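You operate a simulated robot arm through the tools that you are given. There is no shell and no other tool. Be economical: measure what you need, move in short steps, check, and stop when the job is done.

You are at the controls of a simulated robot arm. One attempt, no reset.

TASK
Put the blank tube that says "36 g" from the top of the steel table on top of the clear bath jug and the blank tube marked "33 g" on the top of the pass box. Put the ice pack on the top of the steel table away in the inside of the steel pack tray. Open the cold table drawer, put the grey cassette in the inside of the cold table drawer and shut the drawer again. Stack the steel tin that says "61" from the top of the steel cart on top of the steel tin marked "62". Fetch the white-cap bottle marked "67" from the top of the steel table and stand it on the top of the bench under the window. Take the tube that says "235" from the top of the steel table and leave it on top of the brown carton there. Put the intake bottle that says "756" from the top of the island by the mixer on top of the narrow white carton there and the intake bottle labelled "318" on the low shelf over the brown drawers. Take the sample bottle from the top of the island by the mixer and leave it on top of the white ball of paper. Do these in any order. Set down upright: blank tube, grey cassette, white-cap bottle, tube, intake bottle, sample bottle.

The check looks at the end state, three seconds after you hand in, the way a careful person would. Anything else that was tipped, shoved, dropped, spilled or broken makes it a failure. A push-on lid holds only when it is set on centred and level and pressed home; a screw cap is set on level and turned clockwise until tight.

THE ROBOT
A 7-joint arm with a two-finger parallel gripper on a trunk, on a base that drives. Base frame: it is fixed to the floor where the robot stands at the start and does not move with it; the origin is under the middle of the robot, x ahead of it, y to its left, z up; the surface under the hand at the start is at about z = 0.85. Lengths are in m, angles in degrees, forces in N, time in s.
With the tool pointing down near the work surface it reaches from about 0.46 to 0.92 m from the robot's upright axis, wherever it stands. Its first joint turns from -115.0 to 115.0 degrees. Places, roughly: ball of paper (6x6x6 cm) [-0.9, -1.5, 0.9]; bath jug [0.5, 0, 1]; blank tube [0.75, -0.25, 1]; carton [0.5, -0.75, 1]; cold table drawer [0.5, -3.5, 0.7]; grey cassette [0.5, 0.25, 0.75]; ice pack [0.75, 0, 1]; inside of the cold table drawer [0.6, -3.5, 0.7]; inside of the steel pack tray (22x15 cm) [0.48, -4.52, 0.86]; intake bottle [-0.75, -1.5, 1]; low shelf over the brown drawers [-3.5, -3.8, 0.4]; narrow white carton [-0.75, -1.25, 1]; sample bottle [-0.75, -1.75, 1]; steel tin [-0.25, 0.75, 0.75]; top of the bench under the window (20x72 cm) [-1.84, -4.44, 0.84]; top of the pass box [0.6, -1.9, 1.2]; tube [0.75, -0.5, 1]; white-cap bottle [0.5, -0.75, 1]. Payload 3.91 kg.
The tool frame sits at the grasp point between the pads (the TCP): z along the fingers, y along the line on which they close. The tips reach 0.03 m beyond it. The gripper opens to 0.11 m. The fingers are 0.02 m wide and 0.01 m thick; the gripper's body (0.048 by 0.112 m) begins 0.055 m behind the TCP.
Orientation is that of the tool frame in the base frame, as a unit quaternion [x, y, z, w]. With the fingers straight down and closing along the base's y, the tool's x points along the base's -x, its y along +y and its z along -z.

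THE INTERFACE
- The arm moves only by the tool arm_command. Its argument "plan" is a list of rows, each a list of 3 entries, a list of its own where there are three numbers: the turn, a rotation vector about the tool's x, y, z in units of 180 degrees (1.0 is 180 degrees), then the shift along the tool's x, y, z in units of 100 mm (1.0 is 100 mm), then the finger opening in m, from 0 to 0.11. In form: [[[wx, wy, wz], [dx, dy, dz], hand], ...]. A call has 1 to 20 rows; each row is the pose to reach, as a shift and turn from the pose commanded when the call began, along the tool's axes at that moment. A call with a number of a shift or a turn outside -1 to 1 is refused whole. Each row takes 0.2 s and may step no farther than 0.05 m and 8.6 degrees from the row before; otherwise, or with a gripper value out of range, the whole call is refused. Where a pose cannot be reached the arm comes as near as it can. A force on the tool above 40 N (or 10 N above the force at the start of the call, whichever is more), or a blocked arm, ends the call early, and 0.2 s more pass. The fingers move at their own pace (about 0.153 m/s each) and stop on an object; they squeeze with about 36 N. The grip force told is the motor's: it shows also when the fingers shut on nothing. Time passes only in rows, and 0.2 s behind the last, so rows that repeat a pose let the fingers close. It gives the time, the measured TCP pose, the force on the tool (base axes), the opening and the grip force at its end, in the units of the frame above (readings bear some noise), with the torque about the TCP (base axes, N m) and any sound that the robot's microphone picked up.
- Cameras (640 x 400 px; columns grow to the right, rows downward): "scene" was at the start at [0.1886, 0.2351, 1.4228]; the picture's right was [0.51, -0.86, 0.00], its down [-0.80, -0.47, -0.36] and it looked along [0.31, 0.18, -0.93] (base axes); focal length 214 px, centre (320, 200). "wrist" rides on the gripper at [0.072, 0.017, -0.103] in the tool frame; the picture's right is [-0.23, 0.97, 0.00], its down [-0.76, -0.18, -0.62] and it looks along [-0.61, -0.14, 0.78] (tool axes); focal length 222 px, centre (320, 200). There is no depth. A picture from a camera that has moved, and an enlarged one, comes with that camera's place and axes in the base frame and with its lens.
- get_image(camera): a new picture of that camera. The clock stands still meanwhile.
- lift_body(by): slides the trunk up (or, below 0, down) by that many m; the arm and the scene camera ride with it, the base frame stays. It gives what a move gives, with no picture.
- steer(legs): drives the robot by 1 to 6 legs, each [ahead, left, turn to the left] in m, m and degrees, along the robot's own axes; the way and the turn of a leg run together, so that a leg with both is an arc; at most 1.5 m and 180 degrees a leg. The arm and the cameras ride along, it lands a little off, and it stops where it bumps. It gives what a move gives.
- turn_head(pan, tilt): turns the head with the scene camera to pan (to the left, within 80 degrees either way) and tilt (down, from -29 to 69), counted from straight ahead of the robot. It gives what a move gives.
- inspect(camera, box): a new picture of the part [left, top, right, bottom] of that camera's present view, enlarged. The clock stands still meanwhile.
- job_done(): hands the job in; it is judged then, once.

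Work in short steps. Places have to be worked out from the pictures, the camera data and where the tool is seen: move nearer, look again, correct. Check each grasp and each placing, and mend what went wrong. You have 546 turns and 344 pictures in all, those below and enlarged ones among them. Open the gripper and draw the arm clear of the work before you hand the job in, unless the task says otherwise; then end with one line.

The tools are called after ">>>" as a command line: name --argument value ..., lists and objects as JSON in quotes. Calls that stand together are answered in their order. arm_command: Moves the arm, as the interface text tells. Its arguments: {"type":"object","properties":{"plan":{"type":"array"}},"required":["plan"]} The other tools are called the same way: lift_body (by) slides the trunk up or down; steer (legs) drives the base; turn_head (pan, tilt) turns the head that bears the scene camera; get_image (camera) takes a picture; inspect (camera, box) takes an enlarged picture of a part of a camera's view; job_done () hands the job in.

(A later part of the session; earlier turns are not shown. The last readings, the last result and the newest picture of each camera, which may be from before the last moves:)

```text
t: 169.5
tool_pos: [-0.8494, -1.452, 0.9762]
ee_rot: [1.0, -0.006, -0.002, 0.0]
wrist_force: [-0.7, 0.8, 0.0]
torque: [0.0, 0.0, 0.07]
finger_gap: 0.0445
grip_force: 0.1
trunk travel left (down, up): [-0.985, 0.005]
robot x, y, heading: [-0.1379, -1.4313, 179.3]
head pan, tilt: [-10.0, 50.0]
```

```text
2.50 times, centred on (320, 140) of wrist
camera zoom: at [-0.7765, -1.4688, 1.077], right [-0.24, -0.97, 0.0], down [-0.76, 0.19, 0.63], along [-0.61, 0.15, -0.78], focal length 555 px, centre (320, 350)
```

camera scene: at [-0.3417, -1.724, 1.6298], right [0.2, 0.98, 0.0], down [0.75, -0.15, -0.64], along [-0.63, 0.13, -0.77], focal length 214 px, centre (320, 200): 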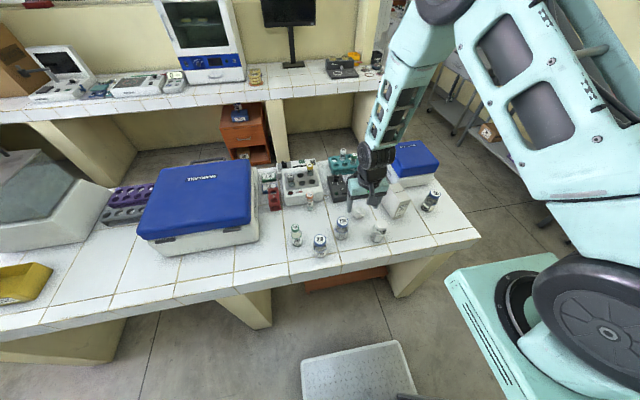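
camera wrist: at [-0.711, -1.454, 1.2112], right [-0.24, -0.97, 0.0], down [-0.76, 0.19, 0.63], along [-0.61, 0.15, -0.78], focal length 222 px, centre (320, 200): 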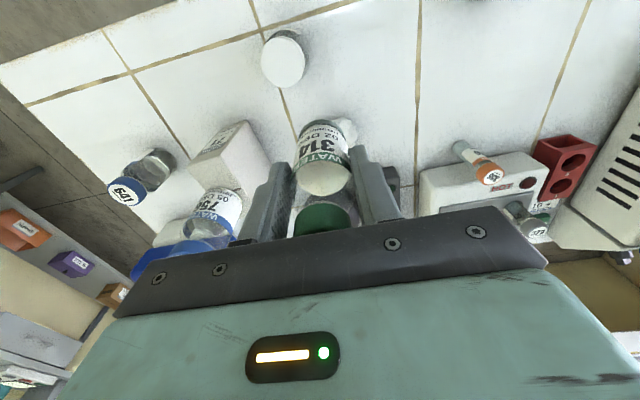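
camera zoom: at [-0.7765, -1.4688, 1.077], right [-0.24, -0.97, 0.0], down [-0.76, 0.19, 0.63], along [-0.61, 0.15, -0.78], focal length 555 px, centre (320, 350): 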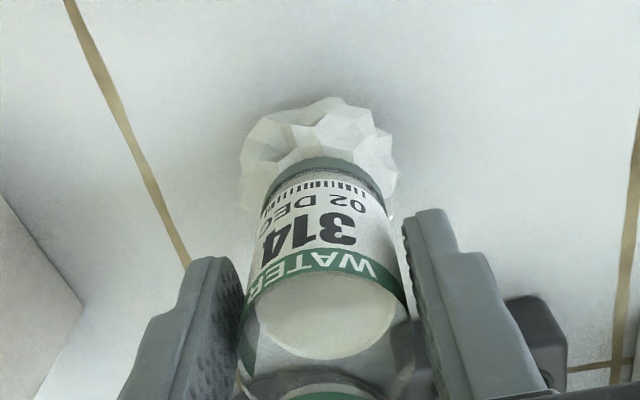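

It stands with the fingers clear. Wait a second, open a little more, and check for drift.

>>> arm_command --plan '[[[0, 0, 0], [0, 0, 0], 0.047], [[0, 0, 0], [0, 0, 0], 0.05], [[0, 0, 0], [0, 0, 0], 0.055], [[0, 0, 0], [0, 0, 0], 0.055], [[0, 0, 0], [0, 0, 0], 0.055], [[0, 0, 0], [0, 0, 0], 0.055], [[0, 0, 0], [0, 0, 0], 0.055]]'

>>> inspect --camera "wrist" --box '[240, 60, 400, 220]'

```text
t: 171.1
tool_pos: [-0.8487, -1.4521, 0.9755]
ee_rot: [1.0, -0.005, -0.001, 0.0]
wrist_force: [0.1, 0.2, 0.1]
torque: [0.0, 0.01, -0.03]
finger_gap: 0.0553
grip_force: 0.0
trunk travel left (down, up): [-0.985, 0.005]
robot x, y, heading: [-0.1341, -1.4315, 179.5]
head pan, tilt: [-10.0, 50.0]
```

```text
2.50 times, centred on (320, 140) of wrist
camera zoom: at [-0.7765, -1.4688, 1.077], right [-0.24, -0.97, 0.0], down [-0.76, 0.19, 0.63], along [-0.61, 0.15, -0.78], focal length 555 px, centre (320, 350)
```

zoom: 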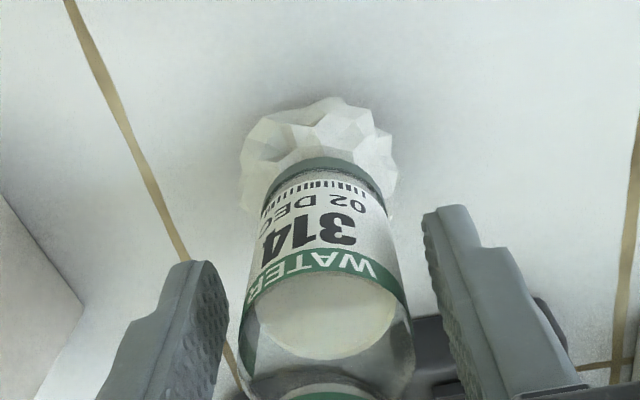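

Stable. Open wider and rise straight up.

>>> arm_command --plan '[[[0, 0, 0], [0, 0, 0], 0.07], [[0, 0, 0], [0, 0, -0.3], 0.07], [[0, 0, 0], [0, 0, -0.7], 0.07], [[0, 0, 0], [0, 0, -1], 0.07]]'

>>> get_image --camera "wrist"

>>> inspect --camera "scene" --box '[300, 160, 380, 240]'

```text
t: 172.1
tool_pos: [-0.8503, -1.4498, 1.076]
ee_rot: [1.0, -0.005, -0.002, 0.0]
wrist_force: [1.0, -1.1, 0.6]
torque: [0.02, -0.05, 0.02]
finger_gap: 0.0697
grip_force: 0.1
trunk travel left (down, up): [-0.985, 0.005]
robot x, y, heading: [-0.1338, -1.4338, 179.5]
head pan, tilt: [-10.0, 50.0]
```

```text
241 pictures are left
camera wrist: at [-0.7767, -1.4676, 1.1781], right [-0.24, -0.97, 0.0], down [-0.76, 0.19, 0.63], along [-0.61, 0.15, -0.78], focal length 222 px, centre (320, 200)
```

wrist: 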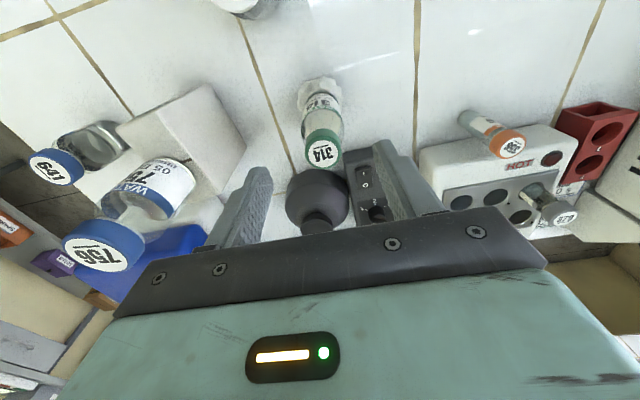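

```text
5.00 times, centred on (340, 200) of scene
camera zoom: at [-0.3577, -1.6203, 1.6297], right [0.18, 0.98, 0.0], down [0.75, -0.14, -0.64], along [-0.63, 0.12, -0.77], focal length 1072 px, centre (220, 200)
```

zoom: 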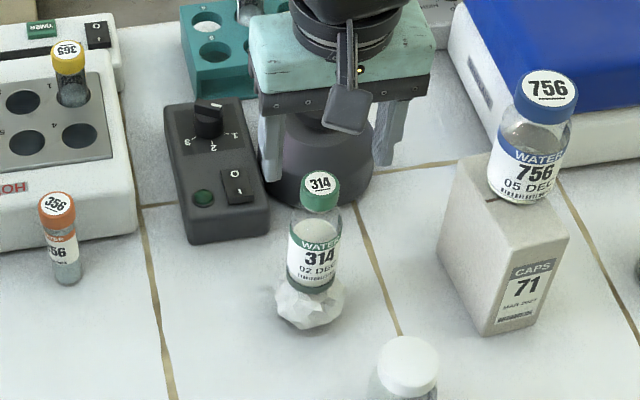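

314 stands on the paper ball. Now bottle 318 at ≈(−0.70, −1.65): rise, retract and strafe.

>>> arm_command --plan '[[[0, 0, 0], [0, 0, -0.4], 0.08], [[0, 0, 0], [0.4, 0, -0.5], 0.08], [[0, 0, 0], [0.85, 0, -0.5], 0.08], [[0, 0, 0], [1, 0, -0.5], 0.08]]'

>>> steer --legs '[[-0.03, 0.2, 0]]'

>>> get_image --camera "wrist"

```text
t: 173.1
tool_pos: [-0.7485, -1.45, 1.1242]
ee_rot: [1.0, -0.006, -0.001, 0.0]
wrist_force: [0.2, 0.5, 0.1]
torque: [0.01, 0.01, 0.01]
finger_gap: 0.08
grip_force: 0.0
trunk travel left (down, up): [-0.985, 0.005]
robot x, y, heading: [-0.1351, -1.4334, 179.2]
head pan, tilt: [-10.0, 50.0]
```

```text
t: 174.8
tool_pos: [-0.7232, -1.6513, 1.1236]
ee_rot: [1.0, -0.005, -0.001, 0.001]
wrist_force: [0.3, -0.5, -0.2]
torque: [-0.04, 0.0, 0.03]
finger_gap: 0.0801
grip_force: 0.0
trunk travel left (down, up): [-0.985, 0.005]
robot x, y, heading: [-0.1085, -1.6322, 179.5]
head pan, tilt: [-10.0, 50.0]
```

```text
239 pictures are left
camera wrist: at [-0.65, -1.6678, 1.2263], right [-0.24, -0.97, 0.0], down [-0.76, 0.19, 0.63], along [-0.61, 0.15, -0.78], focal length 222 px, centre (320, 200)
```

wrist: 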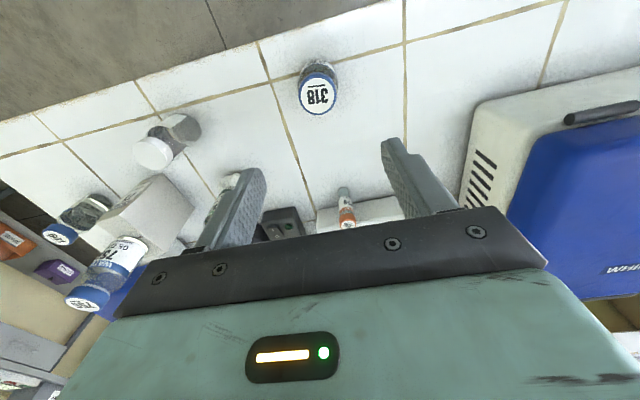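

318 at (−0.706,−1.650). Align and descend.

>>> arm_command --plan '[[[0, 0, 0], [0.17, 0, 0.3], 0.08], [[0, 0, 0], [0.17, 0, 0.7], 0.08], [[0, 0, 0], [0.17, 0, 0.9], 0.08]]'

>>> get_image --camera "wrist"

```text
t: 175.6
tool_pos: [-0.7075, -1.652, 1.0324]
ee_rot: [1.0, -0.006, -0.002, 0.001]
wrist_force: [0.9, -0.6, 0.2]
torque: [-0.01, 0.04, 0.01]
finger_gap: 0.08
grip_force: 0.0
trunk travel left (down, up): [-0.985, 0.005]
robot x, y, heading: [-0.1078, -1.6355, 179.4]
head pan, tilt: [-10.0, 50.0]
```

```text
238 pictures are left
camera wrist: at [-0.6344, -1.6682, 1.135], right [-0.24, -0.97, 0.0], down [-0.76, 0.19, 0.63], along [-0.61, 0.15, -0.78], focal length 222 px, centre (320, 200)
```

wrist: 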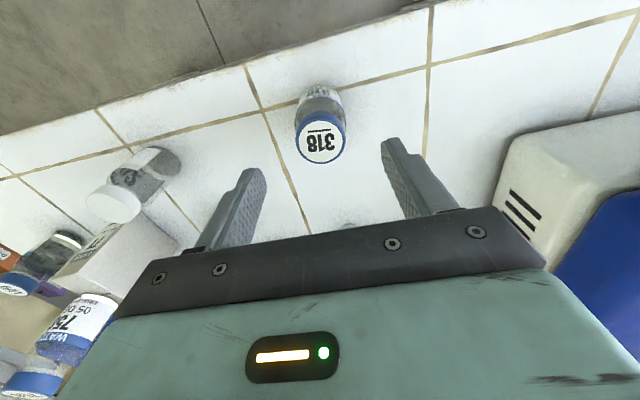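

>>> arm_command --plan '[[[0, 0, 0], [0.04, 0, 0.45], 0.08], [[0, 0, 0], [0.04, 0, 0.9], 0.075], [[0, 0, 0], [0.04, 0, 1.0], 0.07], [[0, 0, 0], [0.04, 0, 1.0], 0.055], [[0, 0, 0], [0.04, 0, 1.0], 0.03], [[0, 0, 0], [0.04, 0, 1.0], 0.0], [[0, 0, 0], [0.04, 0, 1.0], 0.0]]'

>>> arm_command --plan '[[[0, 0, 0], [0, 0, -0.1], 0.0], [[0, 0, 0], [0, 0, -0.5], 0.0], [[0, 0, 0], [0, 0, -0.95], 0.0]]'

>>> get_image --camera "wrist"

```text
t: 177.2
tool_pos: [-0.7025, -1.653, 0.9336]
ee_rot: [1.0, -0.005, -0.001, 0.0]
wrist_force: [0.9, -0.6, 0.2]
torque: [-0.02, -0.01, 0.0]
finger_gap: 0.0501
grip_force: 36.1
trunk travel left (down, up): [-0.985, 0.005]
robot x, y, heading: [-0.1093, -1.6312, 179.3]
head pan, tilt: [-10.0, 50.0]
```

```text
t: 177.9
tool_pos: [-0.7014, -1.651, 1.0309]
ee_rot: [1.0, -0.005, -0.001, -0.001]
wrist_force: [-0.1, -0.4, -1.4]
torque: [0.0, -0.01, -0.02]
finger_gap: 0.0501
grip_force: 36.4
trunk travel left (down, up): [-0.985, 0.005]
robot x, y, heading: [-0.108, -1.6341, 179.2]
head pan, tilt: [-10.0, 50.0]
```

```text
237 pictures are left
camera wrist: at [-0.6295, -1.668, 1.1321], right [-0.24, -0.97, 0.0], down [-0.76, 0.19, 0.62], along [-0.61, 0.15, -0.78], focal length 222 px, centre (320, 200)
```

wrist: 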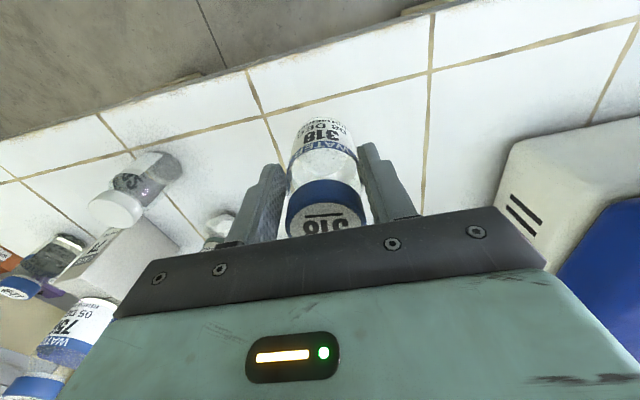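

318 held. Raise, turn north, and drive out around the island's north end.

>>> arm_command --plan '[[[0, 0, 0], [0.3, 0, -0.4], 0.0], [[0, 0, 0], [0.6, 0, -0.8], 0.0]]'

>>> steer --legs '[[0, 0, -89], [1.0, 0, 0]]'

>>> turn_head --pan 60 --tilt 35

>>> get_image --camera "scene"

```text
t: 178.6
tool_pos: [-0.6403, -1.6501, 1.1083]
ee_rot: [1.0, -0.005, -0.001, 0.0]
wrist_force: [-0.2, -0.1, -0.8]
torque: [0.01, -0.08, 0.0]
finger_gap: 0.0501
grip_force: 35.9
trunk travel left (down, up): [-0.985, 0.005]
robot x, y, heading: [-0.1094, -1.6357, 179.4]
head pan, tilt: [-10.0, 50.0]
```

```text
t: 187.6
tool_pos: [-0.0829, -0.0978, 1.1093]
ee_rot: [-0.694, 0.72, 0.001, 0.001]
wrist_force: [0.0, 0.4, -1.5]
torque: [0.0, -0.02, 0.02]
finger_gap: 0.0502
grip_force: 35.5
trunk travel left (down, up): [-0.985, 0.005]
robot x, y, heading: [-0.08, -0.6294, 87.9]
head pan, tilt: [-10.0, 50.0]
```

```text
t: 189.0
tool_pos: [-0.0825, -0.0975, 1.1096]
ee_rot: [-0.694, 0.72, 0.001, 0.001]
wrist_force: [-0.5, -0.4, -2.0]
torque: [-0.03, 0.0, 0.01]
finger_gap: 0.0502
grip_force: 36.0
trunk travel left (down, up): [-0.985, 0.005]
robot x, y, heading: [-0.0834, -0.6334, 87.7]
head pan, tilt: [60.0, 35.0]
```

```text
236 pictures are left
camera scene: at [-0.3565, -0.4317, 1.6515], right [0.53, 0.85, 0.0], down [0.49, -0.31, -0.82], along [-0.69, 0.44, -0.57], focal length 214 px, centre (320, 200)
```

scene: 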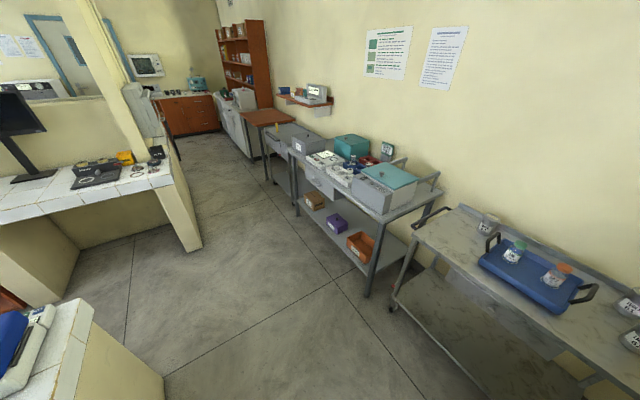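

The passage west is open (centre y≈−0.13). Go there, turn west, and drive.

>>> steer --legs '[[0.42, 0, 0], [0, 0, 92], [1.5, 0, 0], [0.8, 0, 0]]'

>>> turn_head --pan 35 --tilt 35

>>> get_image --camera "scene"

```text
t: 206.2
tool_pos: [-2.868, -0.1668, 1.1083]
ee_rot: [1.0, -0.014, -0.003, 0.001]
wrist_force: [-0.1, 0.2, -1.0]
torque: [-0.01, 0.03, 0.02]
finger_gap: 0.0501
grip_force: 35.5
trunk travel left (down, up): [-0.985, 0.005]
robot x, y, heading: [-2.3343, -0.16, 178.3]
head pan, tilt: [60.0, 35.0]
```

```text
t: 207.1
tool_pos: [-2.8683, -0.1668, 1.1092]
ee_rot: [1.0, -0.014, -0.002, 0.0]
wrist_force: [0.3, -0.8, -0.6]
torque: [0.02, -0.04, -0.01]
finger_gap: 0.0498
grip_force: 36.3
trunk travel left (down, up): [-0.985, 0.005]
robot x, y, heading: [-2.3357, -0.1573, 178.3]
head pan, tilt: [35.0, 35.0]
```

```text
235 pictures are left
camera scene: at [-2.5583, -0.4073, 1.6515], right [-0.55, 0.83, 0.0], down [0.48, 0.32, -0.82], along [-0.68, -0.45, -0.57], focal length 214 px, centre (320, 200)
```

scene: 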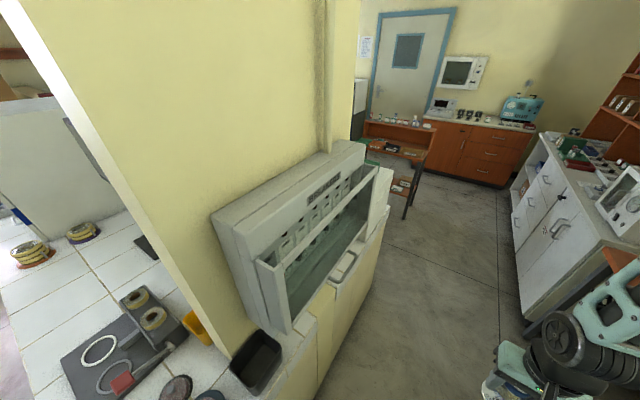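

Continue west 0.9 m and look left (south).

>>> steer --legs '[[0.9, 0, 0]]'

>>> turn_head --pan 70 --tilt 30

>>> get_image --camera "scene"

>>> turn_head --pan 30 --tilt 30

>>> get_image --camera "scene"

```text
t: 211.9
tool_pos: [-3.7746, -0.151, 1.1095]
ee_rot: [1.0, -0.009, -0.002, -0.001]
wrist_force: [1.0, -0.3, -1.6]
torque: [-0.01, -0.03, 0.0]
finger_gap: 0.0502
grip_force: 35.6
trunk travel left (down, up): [-0.985, 0.005]
robot x, y, heading: [-3.2408, -0.1419, 179.2]
head pan, tilt: [35.0, 35.0]
```

```text
t: 212.9
tool_pos: [-3.7753, -0.1512, 1.1085]
ee_rot: [1.0, -0.01, -0.002, 0.0]
wrist_force: [0.1, -0.9, -1.4]
torque: [0.01, -0.02, -0.01]
finger_gap: 0.0502
grip_force: 36.4
trunk travel left (down, up): [-0.985, 0.005]
robot x, y, heading: [-3.2435, -0.1381, 178.8]
head pan, tilt: [70.0, 30.0]
```

```text
234 pictures are left
camera scene: at [-3.4222, -0.4235, 1.6593], right [-0.93, 0.36, 0.0], down [0.18, 0.47, -0.87], along [-0.31, -0.81, -0.5], focal length 214 px, centre (320, 200)
```

scene: 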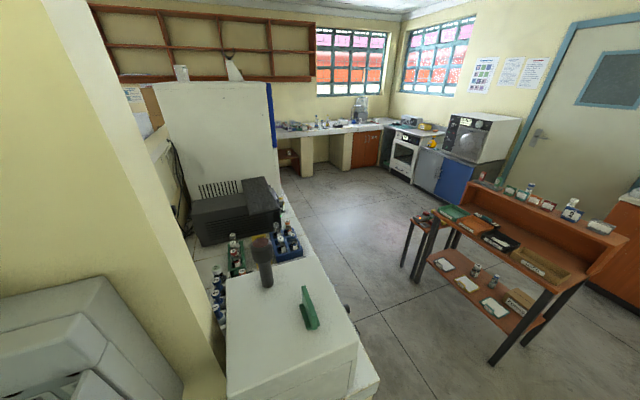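

```text
t: 213.9
tool_pos: [-3.7766, -0.1504, 1.1087]
ee_rot: [1.0, -0.008, -0.002, 0.0]
wrist_force: [0.4, 0.3, -1.3]
torque: [0.01, -0.01, 0.01]
finger_gap: 0.0502
grip_force: 36.5
trunk travel left (down, up): [-0.985, 0.005]
robot x, y, heading: [-3.241, -0.1374, 178.9]
head pan, tilt: [30.0, 30.0]
```

```text
233 pictures are left
camera scene: at [-3.4688, -0.383, 1.6593], right [-0.49, 0.87, 0.0], down [0.44, 0.24, -0.87], along [-0.76, -0.42, -0.5], focal length 214 px, centre (320, 200)
```

scene: 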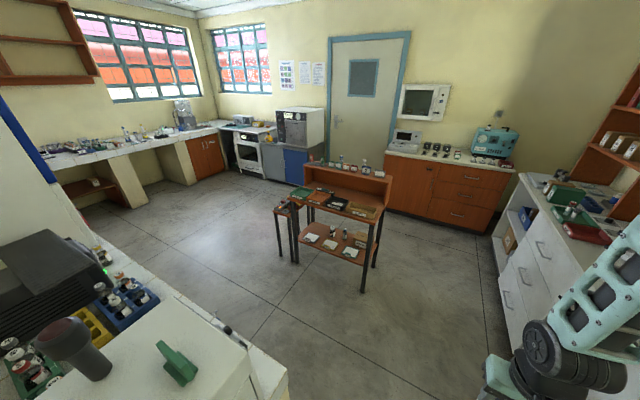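

The low shelf is under the window bench to the south. Lane between the freezer (x≈−3.65) and the brown table (x≈−4.65): go to x≈−4.13, turn south, drive 1.5 m.

>>> steer --legs '[[0.88, 0, 0], [0, 0, 91], [1.5, 0, 0]]'

>>> turn_head --pan 20 --tilt 35

>>> get_image --camera "scene"

```text
t: 229.4
tool_pos: [-4.1276, -2.1394, 1.1085]
ee_rot: [0.712, 0.702, -0.002, 0.001]
wrist_force: [0.6, -0.1, -1.4]
torque: [-0.01, 0.02, -0.01]
finger_gap: 0.0493
grip_force: 36.1
trunk travel left (down, up): [-0.985, 0.005]
robot x, y, heading: [-4.1409, -1.6086, -91.0]
head pan, tilt: [30.0, 30.0]
```

```text
t: 230.2
tool_pos: [-4.1277, -2.1401, 1.1078]
ee_rot: [0.712, 0.702, -0.002, 0.001]
wrist_force: [-0.1, -1.5, -1.0]
torque: [0.02, 0.0, 0.02]
finger_gap: 0.0493
grip_force: 36.1
trunk travel left (down, up): [-0.985, 0.005]
robot x, y, heading: [-4.1434, -1.6066, -91.1]
head pan, tilt: [20.0, 35.0]
```

```text
232 pictures are left
camera scene: at [-3.9112, -1.8336, 1.6515], right [-0.94, -0.33, 0.0], down [-0.19, 0.54, -0.82], along [0.27, -0.77, -0.57], focal length 214 px, centre (320, 200)
```

scene: 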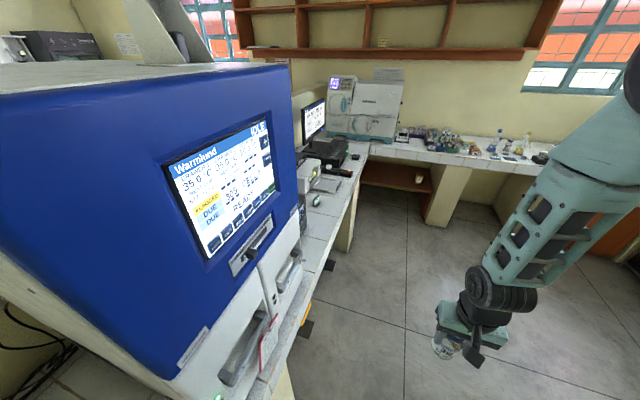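

Drive 0.8 m further and look lower.

>>> steer --legs '[[0.8, 0, 0]]'

>>> turn_head --pan 25 --tilt 45

>>> lift_body --by -0.3

>>> get_image --camera "scene"

```text
t: 234.5
tool_pos: [-4.1307, -2.9423, 1.1087]
ee_rot: [0.709, 0.705, -0.001, 0.002]
wrist_force: [-0.1, 0.7, -1.0]
torque: [0.02, -0.04, 0.02]
finger_gap: 0.0495
grip_force: 36.3
trunk travel left (down, up): [-0.985, 0.005]
robot x, y, heading: [-4.1538, -2.412, -90.3]
head pan, tilt: [20.0, 35.0]
```

```text
t: 235.2
tool_pos: [-4.1316, -2.9434, 1.1081]
ee_rot: [0.709, 0.705, -0.001, 0.001]
wrist_force: [0.0, 0.7, -0.2]
torque: [0.03, 0.04, 0.02]
finger_gap: 0.0493
grip_force: 35.8
trunk travel left (down, up): [-0.985, 0.005]
robot x, y, heading: [-4.1478, -2.4105, -90.6]
head pan, tilt: [25.0, 45.0]
```

```text
t: 238.2
tool_pos: [-4.1321, -2.9431, 0.8086]
ee_rot: [0.709, 0.705, -0.001, 0.002]
wrist_force: [-0.4, 0.1, -1.7]
torque: [0.03, -0.01, 0.02]
finger_gap: 0.0491
grip_force: 36.3
trunk travel left (down, up): [-0.685, 0.305]
robot x, y, heading: [-4.1513, -2.4082, -90.3]
head pan, tilt: [25.0, 45.0]
```

```text
231 pictures are left
camera scene: at [-3.9139, -2.6259, 1.3367], right [-0.91, -0.42, 0.0], down [-0.29, 0.64, -0.71], along [0.29, -0.64, -0.71], focal length 214 px, centre (320, 200)
```

scene: 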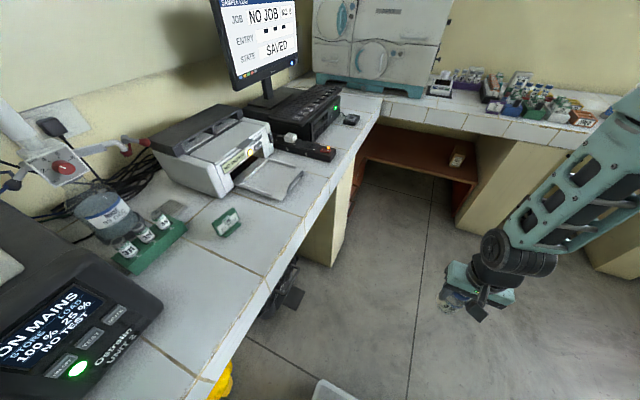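

The low brown shelf is in the corner under the bench. Lower more and move nearer to see its depth and clearance.

>>> lift_body --by -0.25

>>> turn_head --pan 15 --tilt 25

>>> get_image --camera "scene"

>>> get_image --camera "wrist"

```text
t: 240.8
tool_pos: [-4.1321, -2.9437, 0.5592]
ee_rot: [0.71, 0.704, -0.001, 0.001]
wrist_force: [0.3, -0.4, -1.1]
torque: [0.0, 0.04, 0.02]
finger_gap: 0.0488
grip_force: 36.4
trunk travel left (down, up): [-0.435, 0.555]
robot x, y, heading: [-4.1529, -2.4112, -90.5]
head pan, tilt: [25.0, 45.0]
```

```text
t: 241.6
tool_pos: [-4.132, -2.9428, 0.559]
ee_rot: [0.709, 0.705, -0.002, 0.002]
wrist_force: [0.1, -0.1, -1.0]
torque: [0.0, 0.01, 0.01]
finger_gap: 0.0488
grip_force: 35.4
trunk travel left (down, up): [-0.435, 0.555]
robot x, y, heading: [-4.1535, -2.4122, -90.4]
head pan, tilt: [15.0, 25.0]
```

```text
230 pictures are left
camera scene: at [-3.9245, -2.641, 1.1172], right [-0.97, -0.25, 0.0], down [-0.11, 0.41, -0.91], along [0.23, -0.88, -0.42], focal length 214 px, centre (320, 200)
```

scene: 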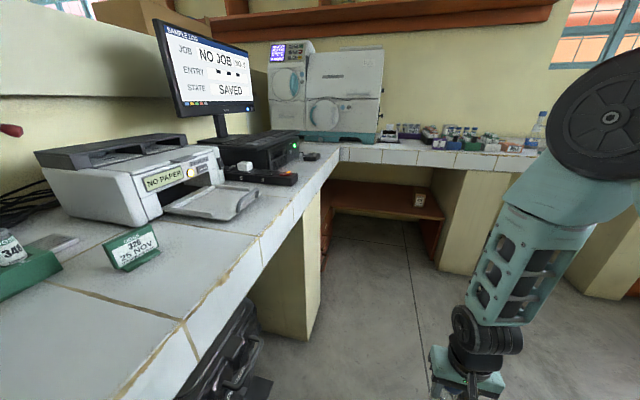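

```text
229 pictures are left
camera wrist: at [-4.1137, -2.8693, 0.6608], right [0.97, -0.23, 0.0], down [-0.18, -0.76, 0.63], along [-0.14, -0.61, -0.78], focal length 222 px, centre (320, 200)
```

wrist: 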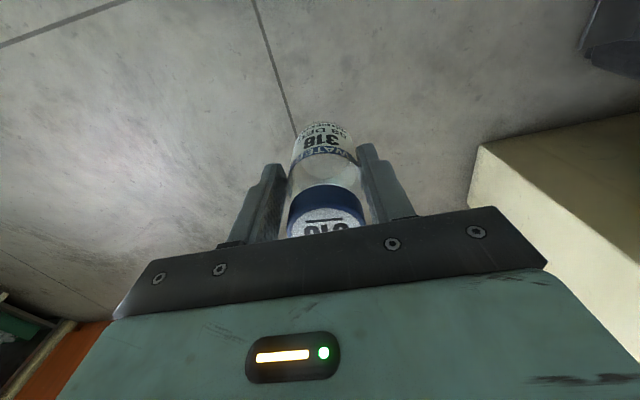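

>>> inspect --camera "scene" --box '[290, 140, 470, 290]'

```text
2.67 times, centred on (380, 215) of scene
camera zoom: at [-3.9245, -2.641, 1.1172], right [-0.97, -0.25, 0.0], down [-0.11, 0.41, -0.91], along [0.23, -0.88, -0.42], focal length 572 px, centre (160, 160)
```

zoom: 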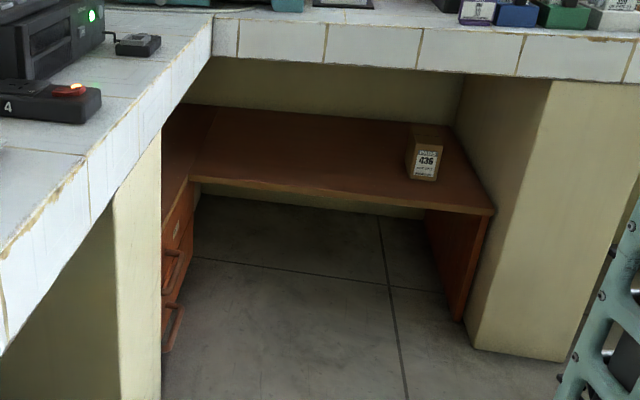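

The target is the drawer-unit top under the west counter (≈(−3.5,−3.8), z≈0.38), with counter overhead — I need a tilted grasp. I'll raise up, face east, and set 318 on the counter for a regrasp at 45°.

>>> lift_body --by 0.5

>>> steer --legs '[[0.55, -0.3, 0], [0, 0, 90]]'

>>> turn_head --pan -15 --tilt 45

>>> get_image --camera "scene"

```text
refused: 0.5 is not a number from -0.4 to 0.4
```

```text
t: 248.9
tool_pos: [-3.9203, -2.974, 0.5589]
ee_rot: [0.023, 1.0, 0.0, 0.001]
wrist_force: [-0.3, -1.0, -0.7]
torque: [-0.03, 0.0, -0.02]
finger_gap: 0.0485
grip_force: 35.9
trunk travel left (down, up): [-0.435, 0.555]
robot x, y, heading: [-4.4551, -2.9736, -3.0]
head pan, tilt: [15.0, 25.0]
```

```text
t: 249.8
tool_pos: [-3.9214, -2.9739, 0.5587]
ee_rot: [0.023, 1.0, 0.0, 0.002]
wrist_force: [1.4, -0.1, -1.4]
torque: [0.02, 0.01, -0.01]
finger_gap: 0.0484
grip_force: 35.7
trunk travel left (down, up): [-0.435, 0.555]
robot x, y, heading: [-4.452, -2.9702, -2.5]
head pan, tilt: [-15.0, 45.0]
```

```text
227 pictures are left
camera scene: at [-4.2265, -2.7963, 1.0867], right [-0.3, -0.95, 0.0], down [-0.67, 0.21, -0.71], along [0.67, -0.21, -0.71], focal length 214 px, centre (320, 200)
```

scene: 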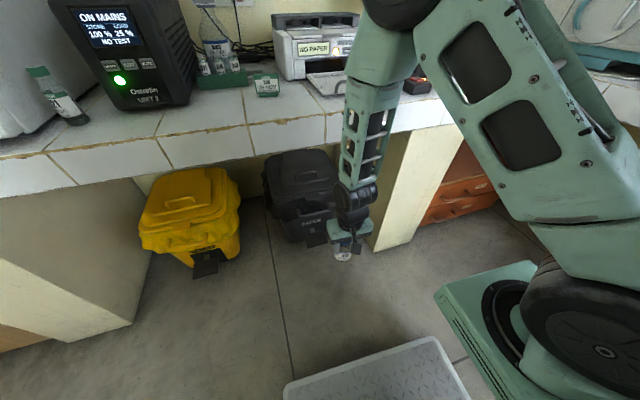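

Raise 0.4 m and approach the free counter strip at about (−3.60,−2.75).

>>> lift_body --by 0.4

>>> arm_command --plan '[[[0, 0, 0], [0, 0, -0.4], 0.0], [[0, 0, 0], [0, 0, -0.8], 0.0]]'

>>> steer --legs '[[0.25, 0.22, 2]]'

>>> get_image --camera "wrist"

>>> get_image --camera "scene"

```text
t: 253.7
tool_pos: [-3.9197, -2.9741, 0.9593]
ee_rot: [0.023, 1.0, 0.0, 0.002]
wrist_force: [-0.1, 0.6, -2.1]
torque: [0.01, 0.05, -0.02]
finger_gap: 0.0483
grip_force: 36.0
trunk travel left (down, up): [-0.835, 0.155]
robot x, y, heading: [-4.455, -2.9765, -2.5]
head pan, tilt: [-15.0, 45.0]
```

```text
t: 254.3
tool_pos: [-3.9201, -2.9736, 1.0388]
ee_rot: [0.022, 1.0, 0.0, 0.001]
wrist_force: [0.3, 0.6, -1.6]
torque: [-0.01, 0.07, 0.02]
finger_gap: 0.0483
grip_force: 36.7
trunk travel left (down, up): [-0.835, 0.155]
robot x, y, heading: [-4.449, -2.9714, -2.5]
head pan, tilt: [-15.0, 45.0]
```

```text
t: 256.5
tool_pos: [-3.6635, -2.7356, 1.0387]
ee_rot: [0.001, 1.0, 0.0, 0.002]
wrist_force: [0.1, -0.1, -0.8]
torque: [-0.03, 0.0, 0.02]
finger_gap: 0.0485
grip_force: 36.5
trunk travel left (down, up): [-0.835, 0.155]
robot x, y, heading: [-4.1969, -2.7562, -0.0]
head pan, tilt: [-15.0, 45.0]
```

```text
226 pictures are left
camera wrist: at [-3.7362, -2.7168, 1.1412], right [0.23, 0.97, 0.0], down [0.76, -0.18, 0.63], along [0.61, -0.14, -0.78], focal length 222 px, centre (320, 200)
```

wrist: 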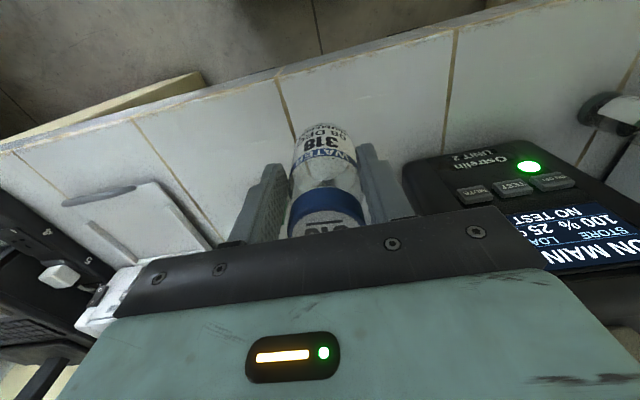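

```text
225 pictures are left
camera scene: at [-3.9782, -2.5711, 1.4867], right [-0.26, -0.97, 0.0], down [-0.68, 0.18, -0.71], along [0.68, -0.18, -0.71], focal length 214 px, centre (320, 200)
```

scene: 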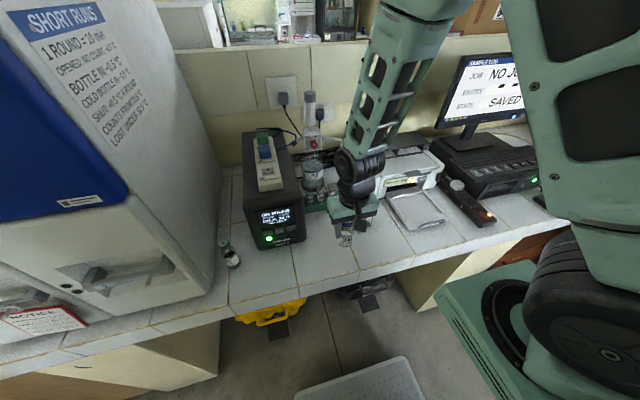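

Set the bottle down near (−3.63,−2.765); expected contact at TCP z≈0.91.

>>> arm_command --plan '[[[0, 0, 0], [-0.3, -0.3, 0], 0.0], [[0, 0, 0], [-0.3, -0.3, 0.4], 0.0], [[0, 0, 0], [-0.3, -0.3, 0.8], 0.0], [[0, 0, 0], [-0.3, -0.3, 1.0], 0.0]]'

>>> arm_command --plan '[[[0, 0, 0], [0, 0, 0.12], 0.0], [[0, 0, 0], [0, 0, 0.2], 0.0], [[0, 0, 0], [0, 0, 0.25], 0.0], [[0, 0, 0], [0, 0, 0.28], 0.0], [[0, 0, 0], [0, 0, 0.3], 0.0]]'

```text
t: 257.5
tool_pos: [-3.6329, -2.7661, 0.9391]
ee_rot: [0.0, 1.0, 0.0, 0.001]
wrist_force: [-0.2, -0.2, -0.2]
torque: [0.0, 0.02, -0.03]
finger_gap: 0.0482
grip_force: 35.9
trunk travel left (down, up): [-0.835, 0.155]
robot x, y, heading: [-4.197, -2.7551, -0.1]
head pan, tilt: [-15.0, 45.0]
```

```text
t: 258.7
tool_pos: [-3.6335, -2.7651, 0.9099]
ee_rot: [0.0, 1.0, 0.0, 0.002]
wrist_force: [-0.5, 0.2, 0.3]
torque: [0.01, -0.01, -0.02]
finger_gap: 0.0001
grip_force: 36.6
trunk travel left (down, up): [-0.835, 0.155]
robot x, y, heading: [-4.1981, -2.7567, -0.3]
head pan, tilt: [-15.0, 45.0]
```

The fingers shut on nothing — the bottle slipped out. Look immediately.

>>> get_image --camera "wrist"

>>> inspect --camera "scene" --box '[270, 170, 420, 290]'

```text
224 pictures are left
camera wrist: at [-3.7052, -2.7471, 1.0112], right [0.23, 0.97, 0.0], down [0.76, -0.18, 0.63], along [0.61, -0.14, -0.78], focal length 222 px, centre (320, 200)
```

wrist: 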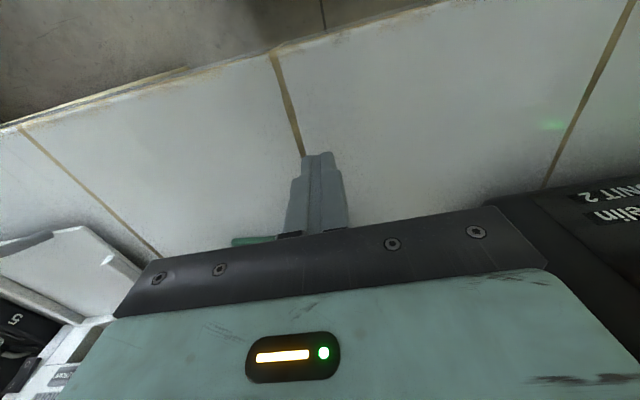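

```text
3.33 times, centred on (345, 230) of scene
camera zoom: at [-3.9782, -2.5711, 1.4867], right [-0.26, -0.97, 0.0], down [-0.68, 0.18, -0.71], along [0.68, -0.18, -0.71], focal length 715 px, centre (237, 100)
```

zoom: 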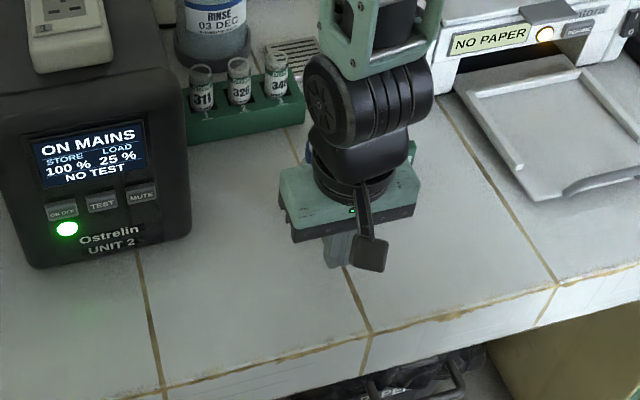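

A bit of blue shows behind the hand. Raise straight up and look.

>>> arm_command --plan '[[[0, 0, 0], [0, 0, -0.4], 0.0], [[0, 0, 0], [0, 0, -0.8], 0.0], [[0, 0, 0], [0, 0, -1.0], 0.0]]'

>>> get_image --camera "wrist"

>>> get_image --camera "scene"

```text
t: 259.5
tool_pos: [-3.6328, -2.7648, 1.0101]
ee_rot: [0.001, 1.0, 0.0, 0.002]
wrist_force: [0.7, 0.0, -0.5]
torque: [-0.02, 0.04, -0.01]
finger_gap: 0.0001
grip_force: 36.3
trunk travel left (down, up): [-0.835, 0.155]
robot x, y, heading: [-4.1957, -2.7554, 0.0]
head pan, tilt: [-15.0, 45.0]
```

```text
222 pictures are left
camera wrist: at [-3.7049, -2.7471, 1.1121], right [0.23, 0.97, 0.0], down [0.76, -0.18, 0.63], along [0.61, -0.14, -0.78], focal length 222 px, centre (320, 200)
```

wrist: 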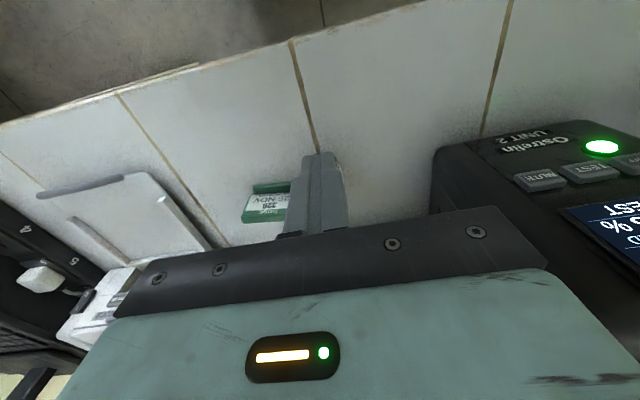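

```text
221 pictures are left
camera scene: at [-3.9779, -2.5711, 1.4866], right [-0.26, -0.97, 0.0], down [-0.68, 0.18, -0.71], along [0.68, -0.18, -0.71], focal length 214 px, centre (320, 200)
```

scene: 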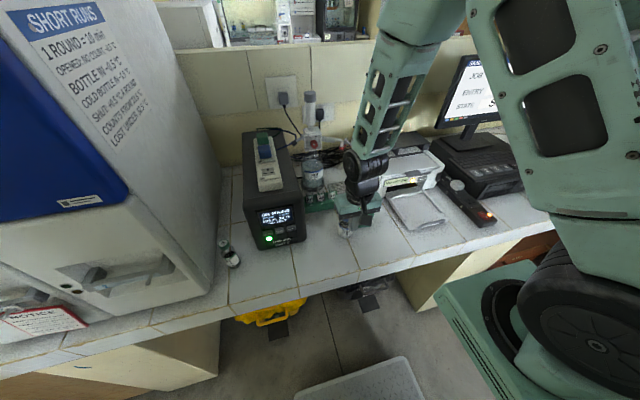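

>>> inspect --camera "scene" --box '[310, 170, 400, 250]'

>>> inspect --camera "wrist" --box '[220, 100, 420, 240]'

```text
5.00 times, centred on (355, 210) of scene
camera zoom: at [-3.9779, -2.5711, 1.4866], right [-0.26, -0.97, 0.0], down [-0.68, 0.18, -0.71], along [0.68, -0.18, -0.71], focal length 1072 px, centre (145, 150)
```

zoom: 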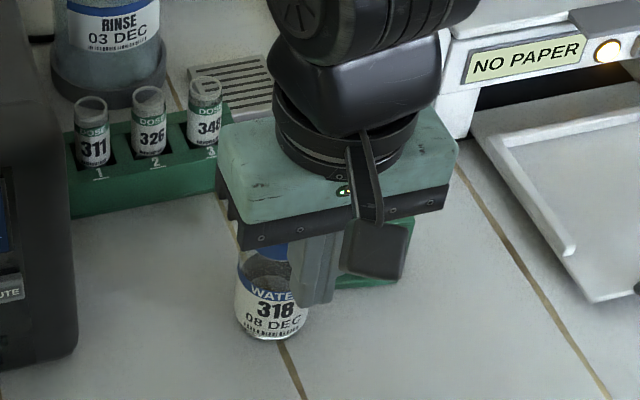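

```text
2.86 times, centred on (320, 170) of wrist
camera zoom: at [-3.7049, -2.7471, 1.1121], right [0.23, 0.97, 0.0], down [0.76, -0.18, 0.63], along [0.61, -0.14, -0.78], focal length 635 px, centre (320, 286)
```

zoom: 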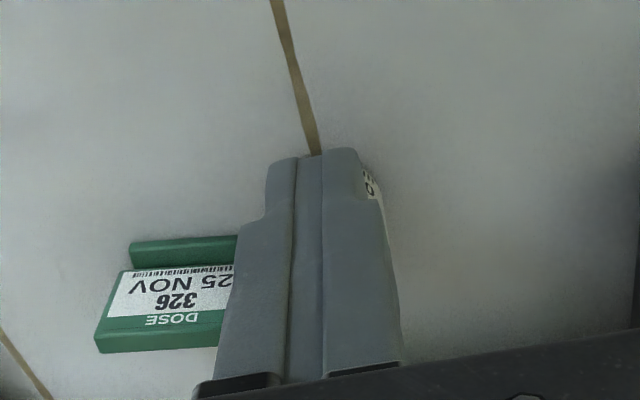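

Lucky: 318 stands upright just beyond the closed fingers, near the sign. Back the hand off, open, and view it clearly.

>>> arm_command --plan '[[[0, 0, 0], [0, 0, -0.3], 0.0], [[0, 0, 0], [0.2, 0, -0.6], 0.04], [[0, 0, 0], [0.2, 0, -0.6], 0.08]]'

>>> inspect --camera "wrist" --box '[180, 60, 440, 240]'

>>> inspect --camera "scene" --box '[310, 170, 400, 250]'

```text
t: 260.3
tool_pos: [-3.6538, -2.7645, 1.0683]
ee_rot: [0.001, 1.0, 0.0, 0.002]
wrist_force: [0.1, -0.2, -0.5]
torque: [-0.01, 0.0, -0.01]
finger_gap: 0.0801
grip_force: 0.1
trunk travel left (down, up): [-0.835, 0.155]
robot x, y, heading: [-4.198, -2.7582, 0.0]
head pan, tilt: [-15.0, 45.0]
```

```text
2.22 times, centred on (310, 150) of wrist
camera zoom: at [-3.7267, -2.7474, 1.171], right [0.23, 0.97, 0.0], down [0.76, -0.18, 0.63], along [0.61, -0.14, -0.78], focal length 494 px, centre (342, 311)
```

zoom: 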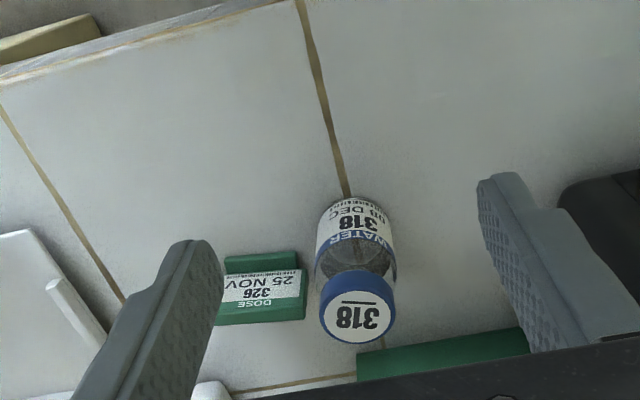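

```text
5.00 times, centred on (355, 210) of scene
camera zoom: at [-3.9781, -2.5711, 1.4867], right [-0.26, -0.97, 0.0], down [-0.68, 0.18, -0.71], along [0.68, -0.18, -0.71], focal length 1072 px, centre (145, 150)
```

zoom: 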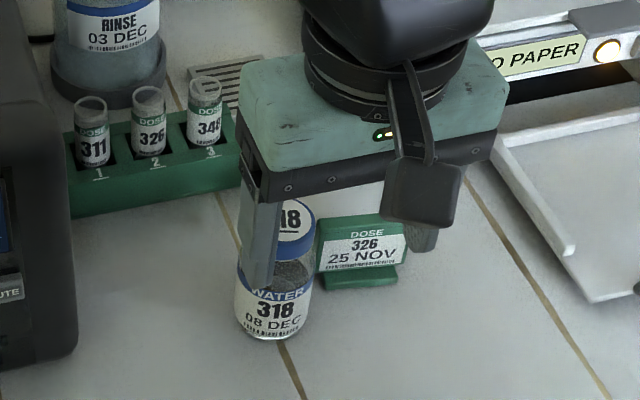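

Bottle at (−3.56,−2.777), clear of the sign by ~2 cm in x. Top-down grasp, lower on the body this time.

>>> arm_command --plan '[[[0, 0, 0], [-0.45, -0.06, 0], 0.07], [[0, 0, 0], [-0.94, -0.125, 0], 0.068], [[0, 0, 0], [-0.94, -0.125, 0.4], 0.068], [[0, 0, 0], [-0.94, -0.125, 0.6], 0.068]]'

>>> get_image --camera "wrist"

```text
t: 261.3
tool_pos: [-3.5613, -2.7786, 1.0097]
ee_rot: [0.0, 1.0, 0.0, 0.002]
wrist_force: [0.3, -0.1, 0.0]
torque: [0.03, -0.02, -0.03]
finger_gap: 0.0681
grip_force: 0.0
trunk travel left (down, up): [-0.835, 0.155]
robot x, y, heading: [-4.1979, -2.7614, -0.1]
head pan, tilt: [-15.0, 45.0]
```

```text
216 pictures are left
camera wrist: at [-3.6325, -2.7605, 1.1115], right [0.23, 0.97, 0.0], down [0.76, -0.18, 0.63], along [0.61, -0.14, -0.78], focal length 222 px, centre (320, 200)
```

wrist: 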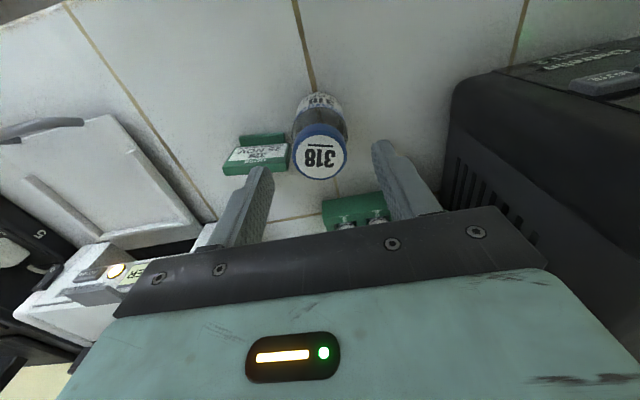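

>>> arm_command --plan '[[[0, 0, 0], [-0.04, 0, 0.45], 0.068], [[0, 0, 0], [-0.04, 0, 0.9], 0.068], [[0, 0, 0], [-0.04, 0, 1.0], 0.068], [[0, 0, 0], [-0.04, 0, 1.0], 0.05], [[0, 0, 0], [-0.04, 0, 1.0], 0.0], [[0, 0, 0], [-0.04, 0, 1.0], 0.0]]'

>>> arm_command --plan '[[[0, 0, 0], [0, 0, -0.2], 0.0], [[0, 0, 0], [0.3, 0, -0.5], 0.0], [[0, 0, 0], [0.7, 0.2, -0.6], 0.0], [[0, 0, 0], [0.75, 0.2, -0.6], 0.0]]'

>>> get_image --camera "wrist"

```text
t: 262.7
tool_pos: [-3.5567, -2.7764, 0.9085]
ee_rot: [0.0, 1.0, 0.001, 0.002]
wrist_force: [1.6, -0.3, 0.4]
torque: [0.03, 0.02, -0.02]
finger_gap: 0.0506
grip_force: 35.5
trunk travel left (down, up): [-0.835, 0.155]
robot x, y, heading: [-4.1993, -2.7587, -0.2]
head pan, tilt: [-15.0, 45.0]
```

```text
t: 263.7
tool_pos: [-3.6299, -2.7571, 0.9705]
ee_rot: [0.0, 1.0, 0.0, 0.002]
wrist_force: [-0.1, 0.2, -0.4]
torque: [0.0, -0.01, -0.01]
finger_gap: 0.0508
grip_force: 36.1
trunk travel left (down, up): [-0.835, 0.155]
robot x, y, heading: [-4.1928, -2.7564, -0.0]
head pan, tilt: [-15.0, 45.0]
```

```text
215 pictures are left
camera wrist: at [-3.7024, -2.7389, 1.0726], right [0.23, 0.97, 0.0], down [0.76, -0.18, 0.63], along [0.61, -0.14, -0.78], focal length 222 px, centre (320, 200)
```

wrist: 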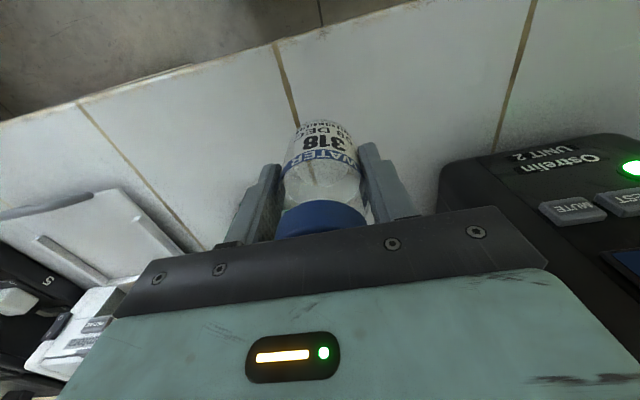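

Set it down here at (−3.63,−2.757).

>>> arm_command --plan '[[[0, 0, 0], [0, 0, 0.3], 0.0], [[0, 0, 0], [0, 0, 0.5], 0.0], [[0, 0, 0], [0, 0, 0.57], 0.0], [[0, 0, 0], [0, 0, 0.6], 0.0], [[0, 0, 0], [0, 0, 0.62], 0.0]]'

>>> arm_command --plan '[[[0, 0, 0], [0, 0, 0], 0.053], [[0, 0, 0], [0, 0, 0], 0.07], [[0, 0, 0], [0, 0, -0.4], 0.08], [[0, 0, 0], [0, 0, -0.8], 0.08], [[0, 0, 0], [0.2, 0, -1], 0.08]]'

>>> get_image --camera "wrist"

```text
t: 264.9
tool_pos: [-3.63, -2.7562, 0.9087]
ee_rot: [0.001, 1.0, 0.0, 0.002]
wrist_force: [0.0, -0.4, 10.5]
torque: [-0.06, 0.12, -0.04]
finger_gap: 0.0509
grip_force: 36.0
trunk travel left (down, up): [-0.835, 0.155]
robot x, y, heading: [-4.1979, -2.7531, 0.1]
head pan, tilt: [-15.0, 45.0]
```

```text
t: 266.1
tool_pos: [-3.6504, -2.7592, 1.008]
ee_rot: [-0.001, 1.0, 0.0, 0.002]
wrist_force: [0.4, -0.2, -0.4]
torque: [0.0, -0.04, 0.05]
finger_gap: 0.0798
grip_force: 0.1
trunk travel left (down, up): [-0.835, 0.155]
robot x, y, heading: [-4.2016, -2.7566, 0.1]
head pan, tilt: [-15.0, 45.0]
```

```text
214 pictures are left
camera wrist: at [-3.7224, -2.7401, 1.11], right [0.23, 0.97, 0.0], down [0.76, -0.18, 0.63], along [0.61, -0.14, -0.78], focal length 222 px, centre (320, 200)
```

wrist: 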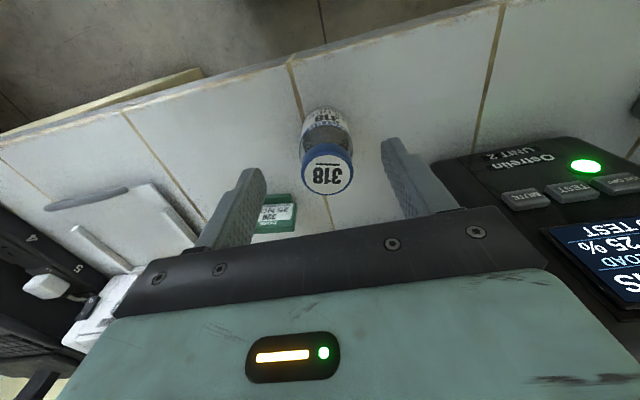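

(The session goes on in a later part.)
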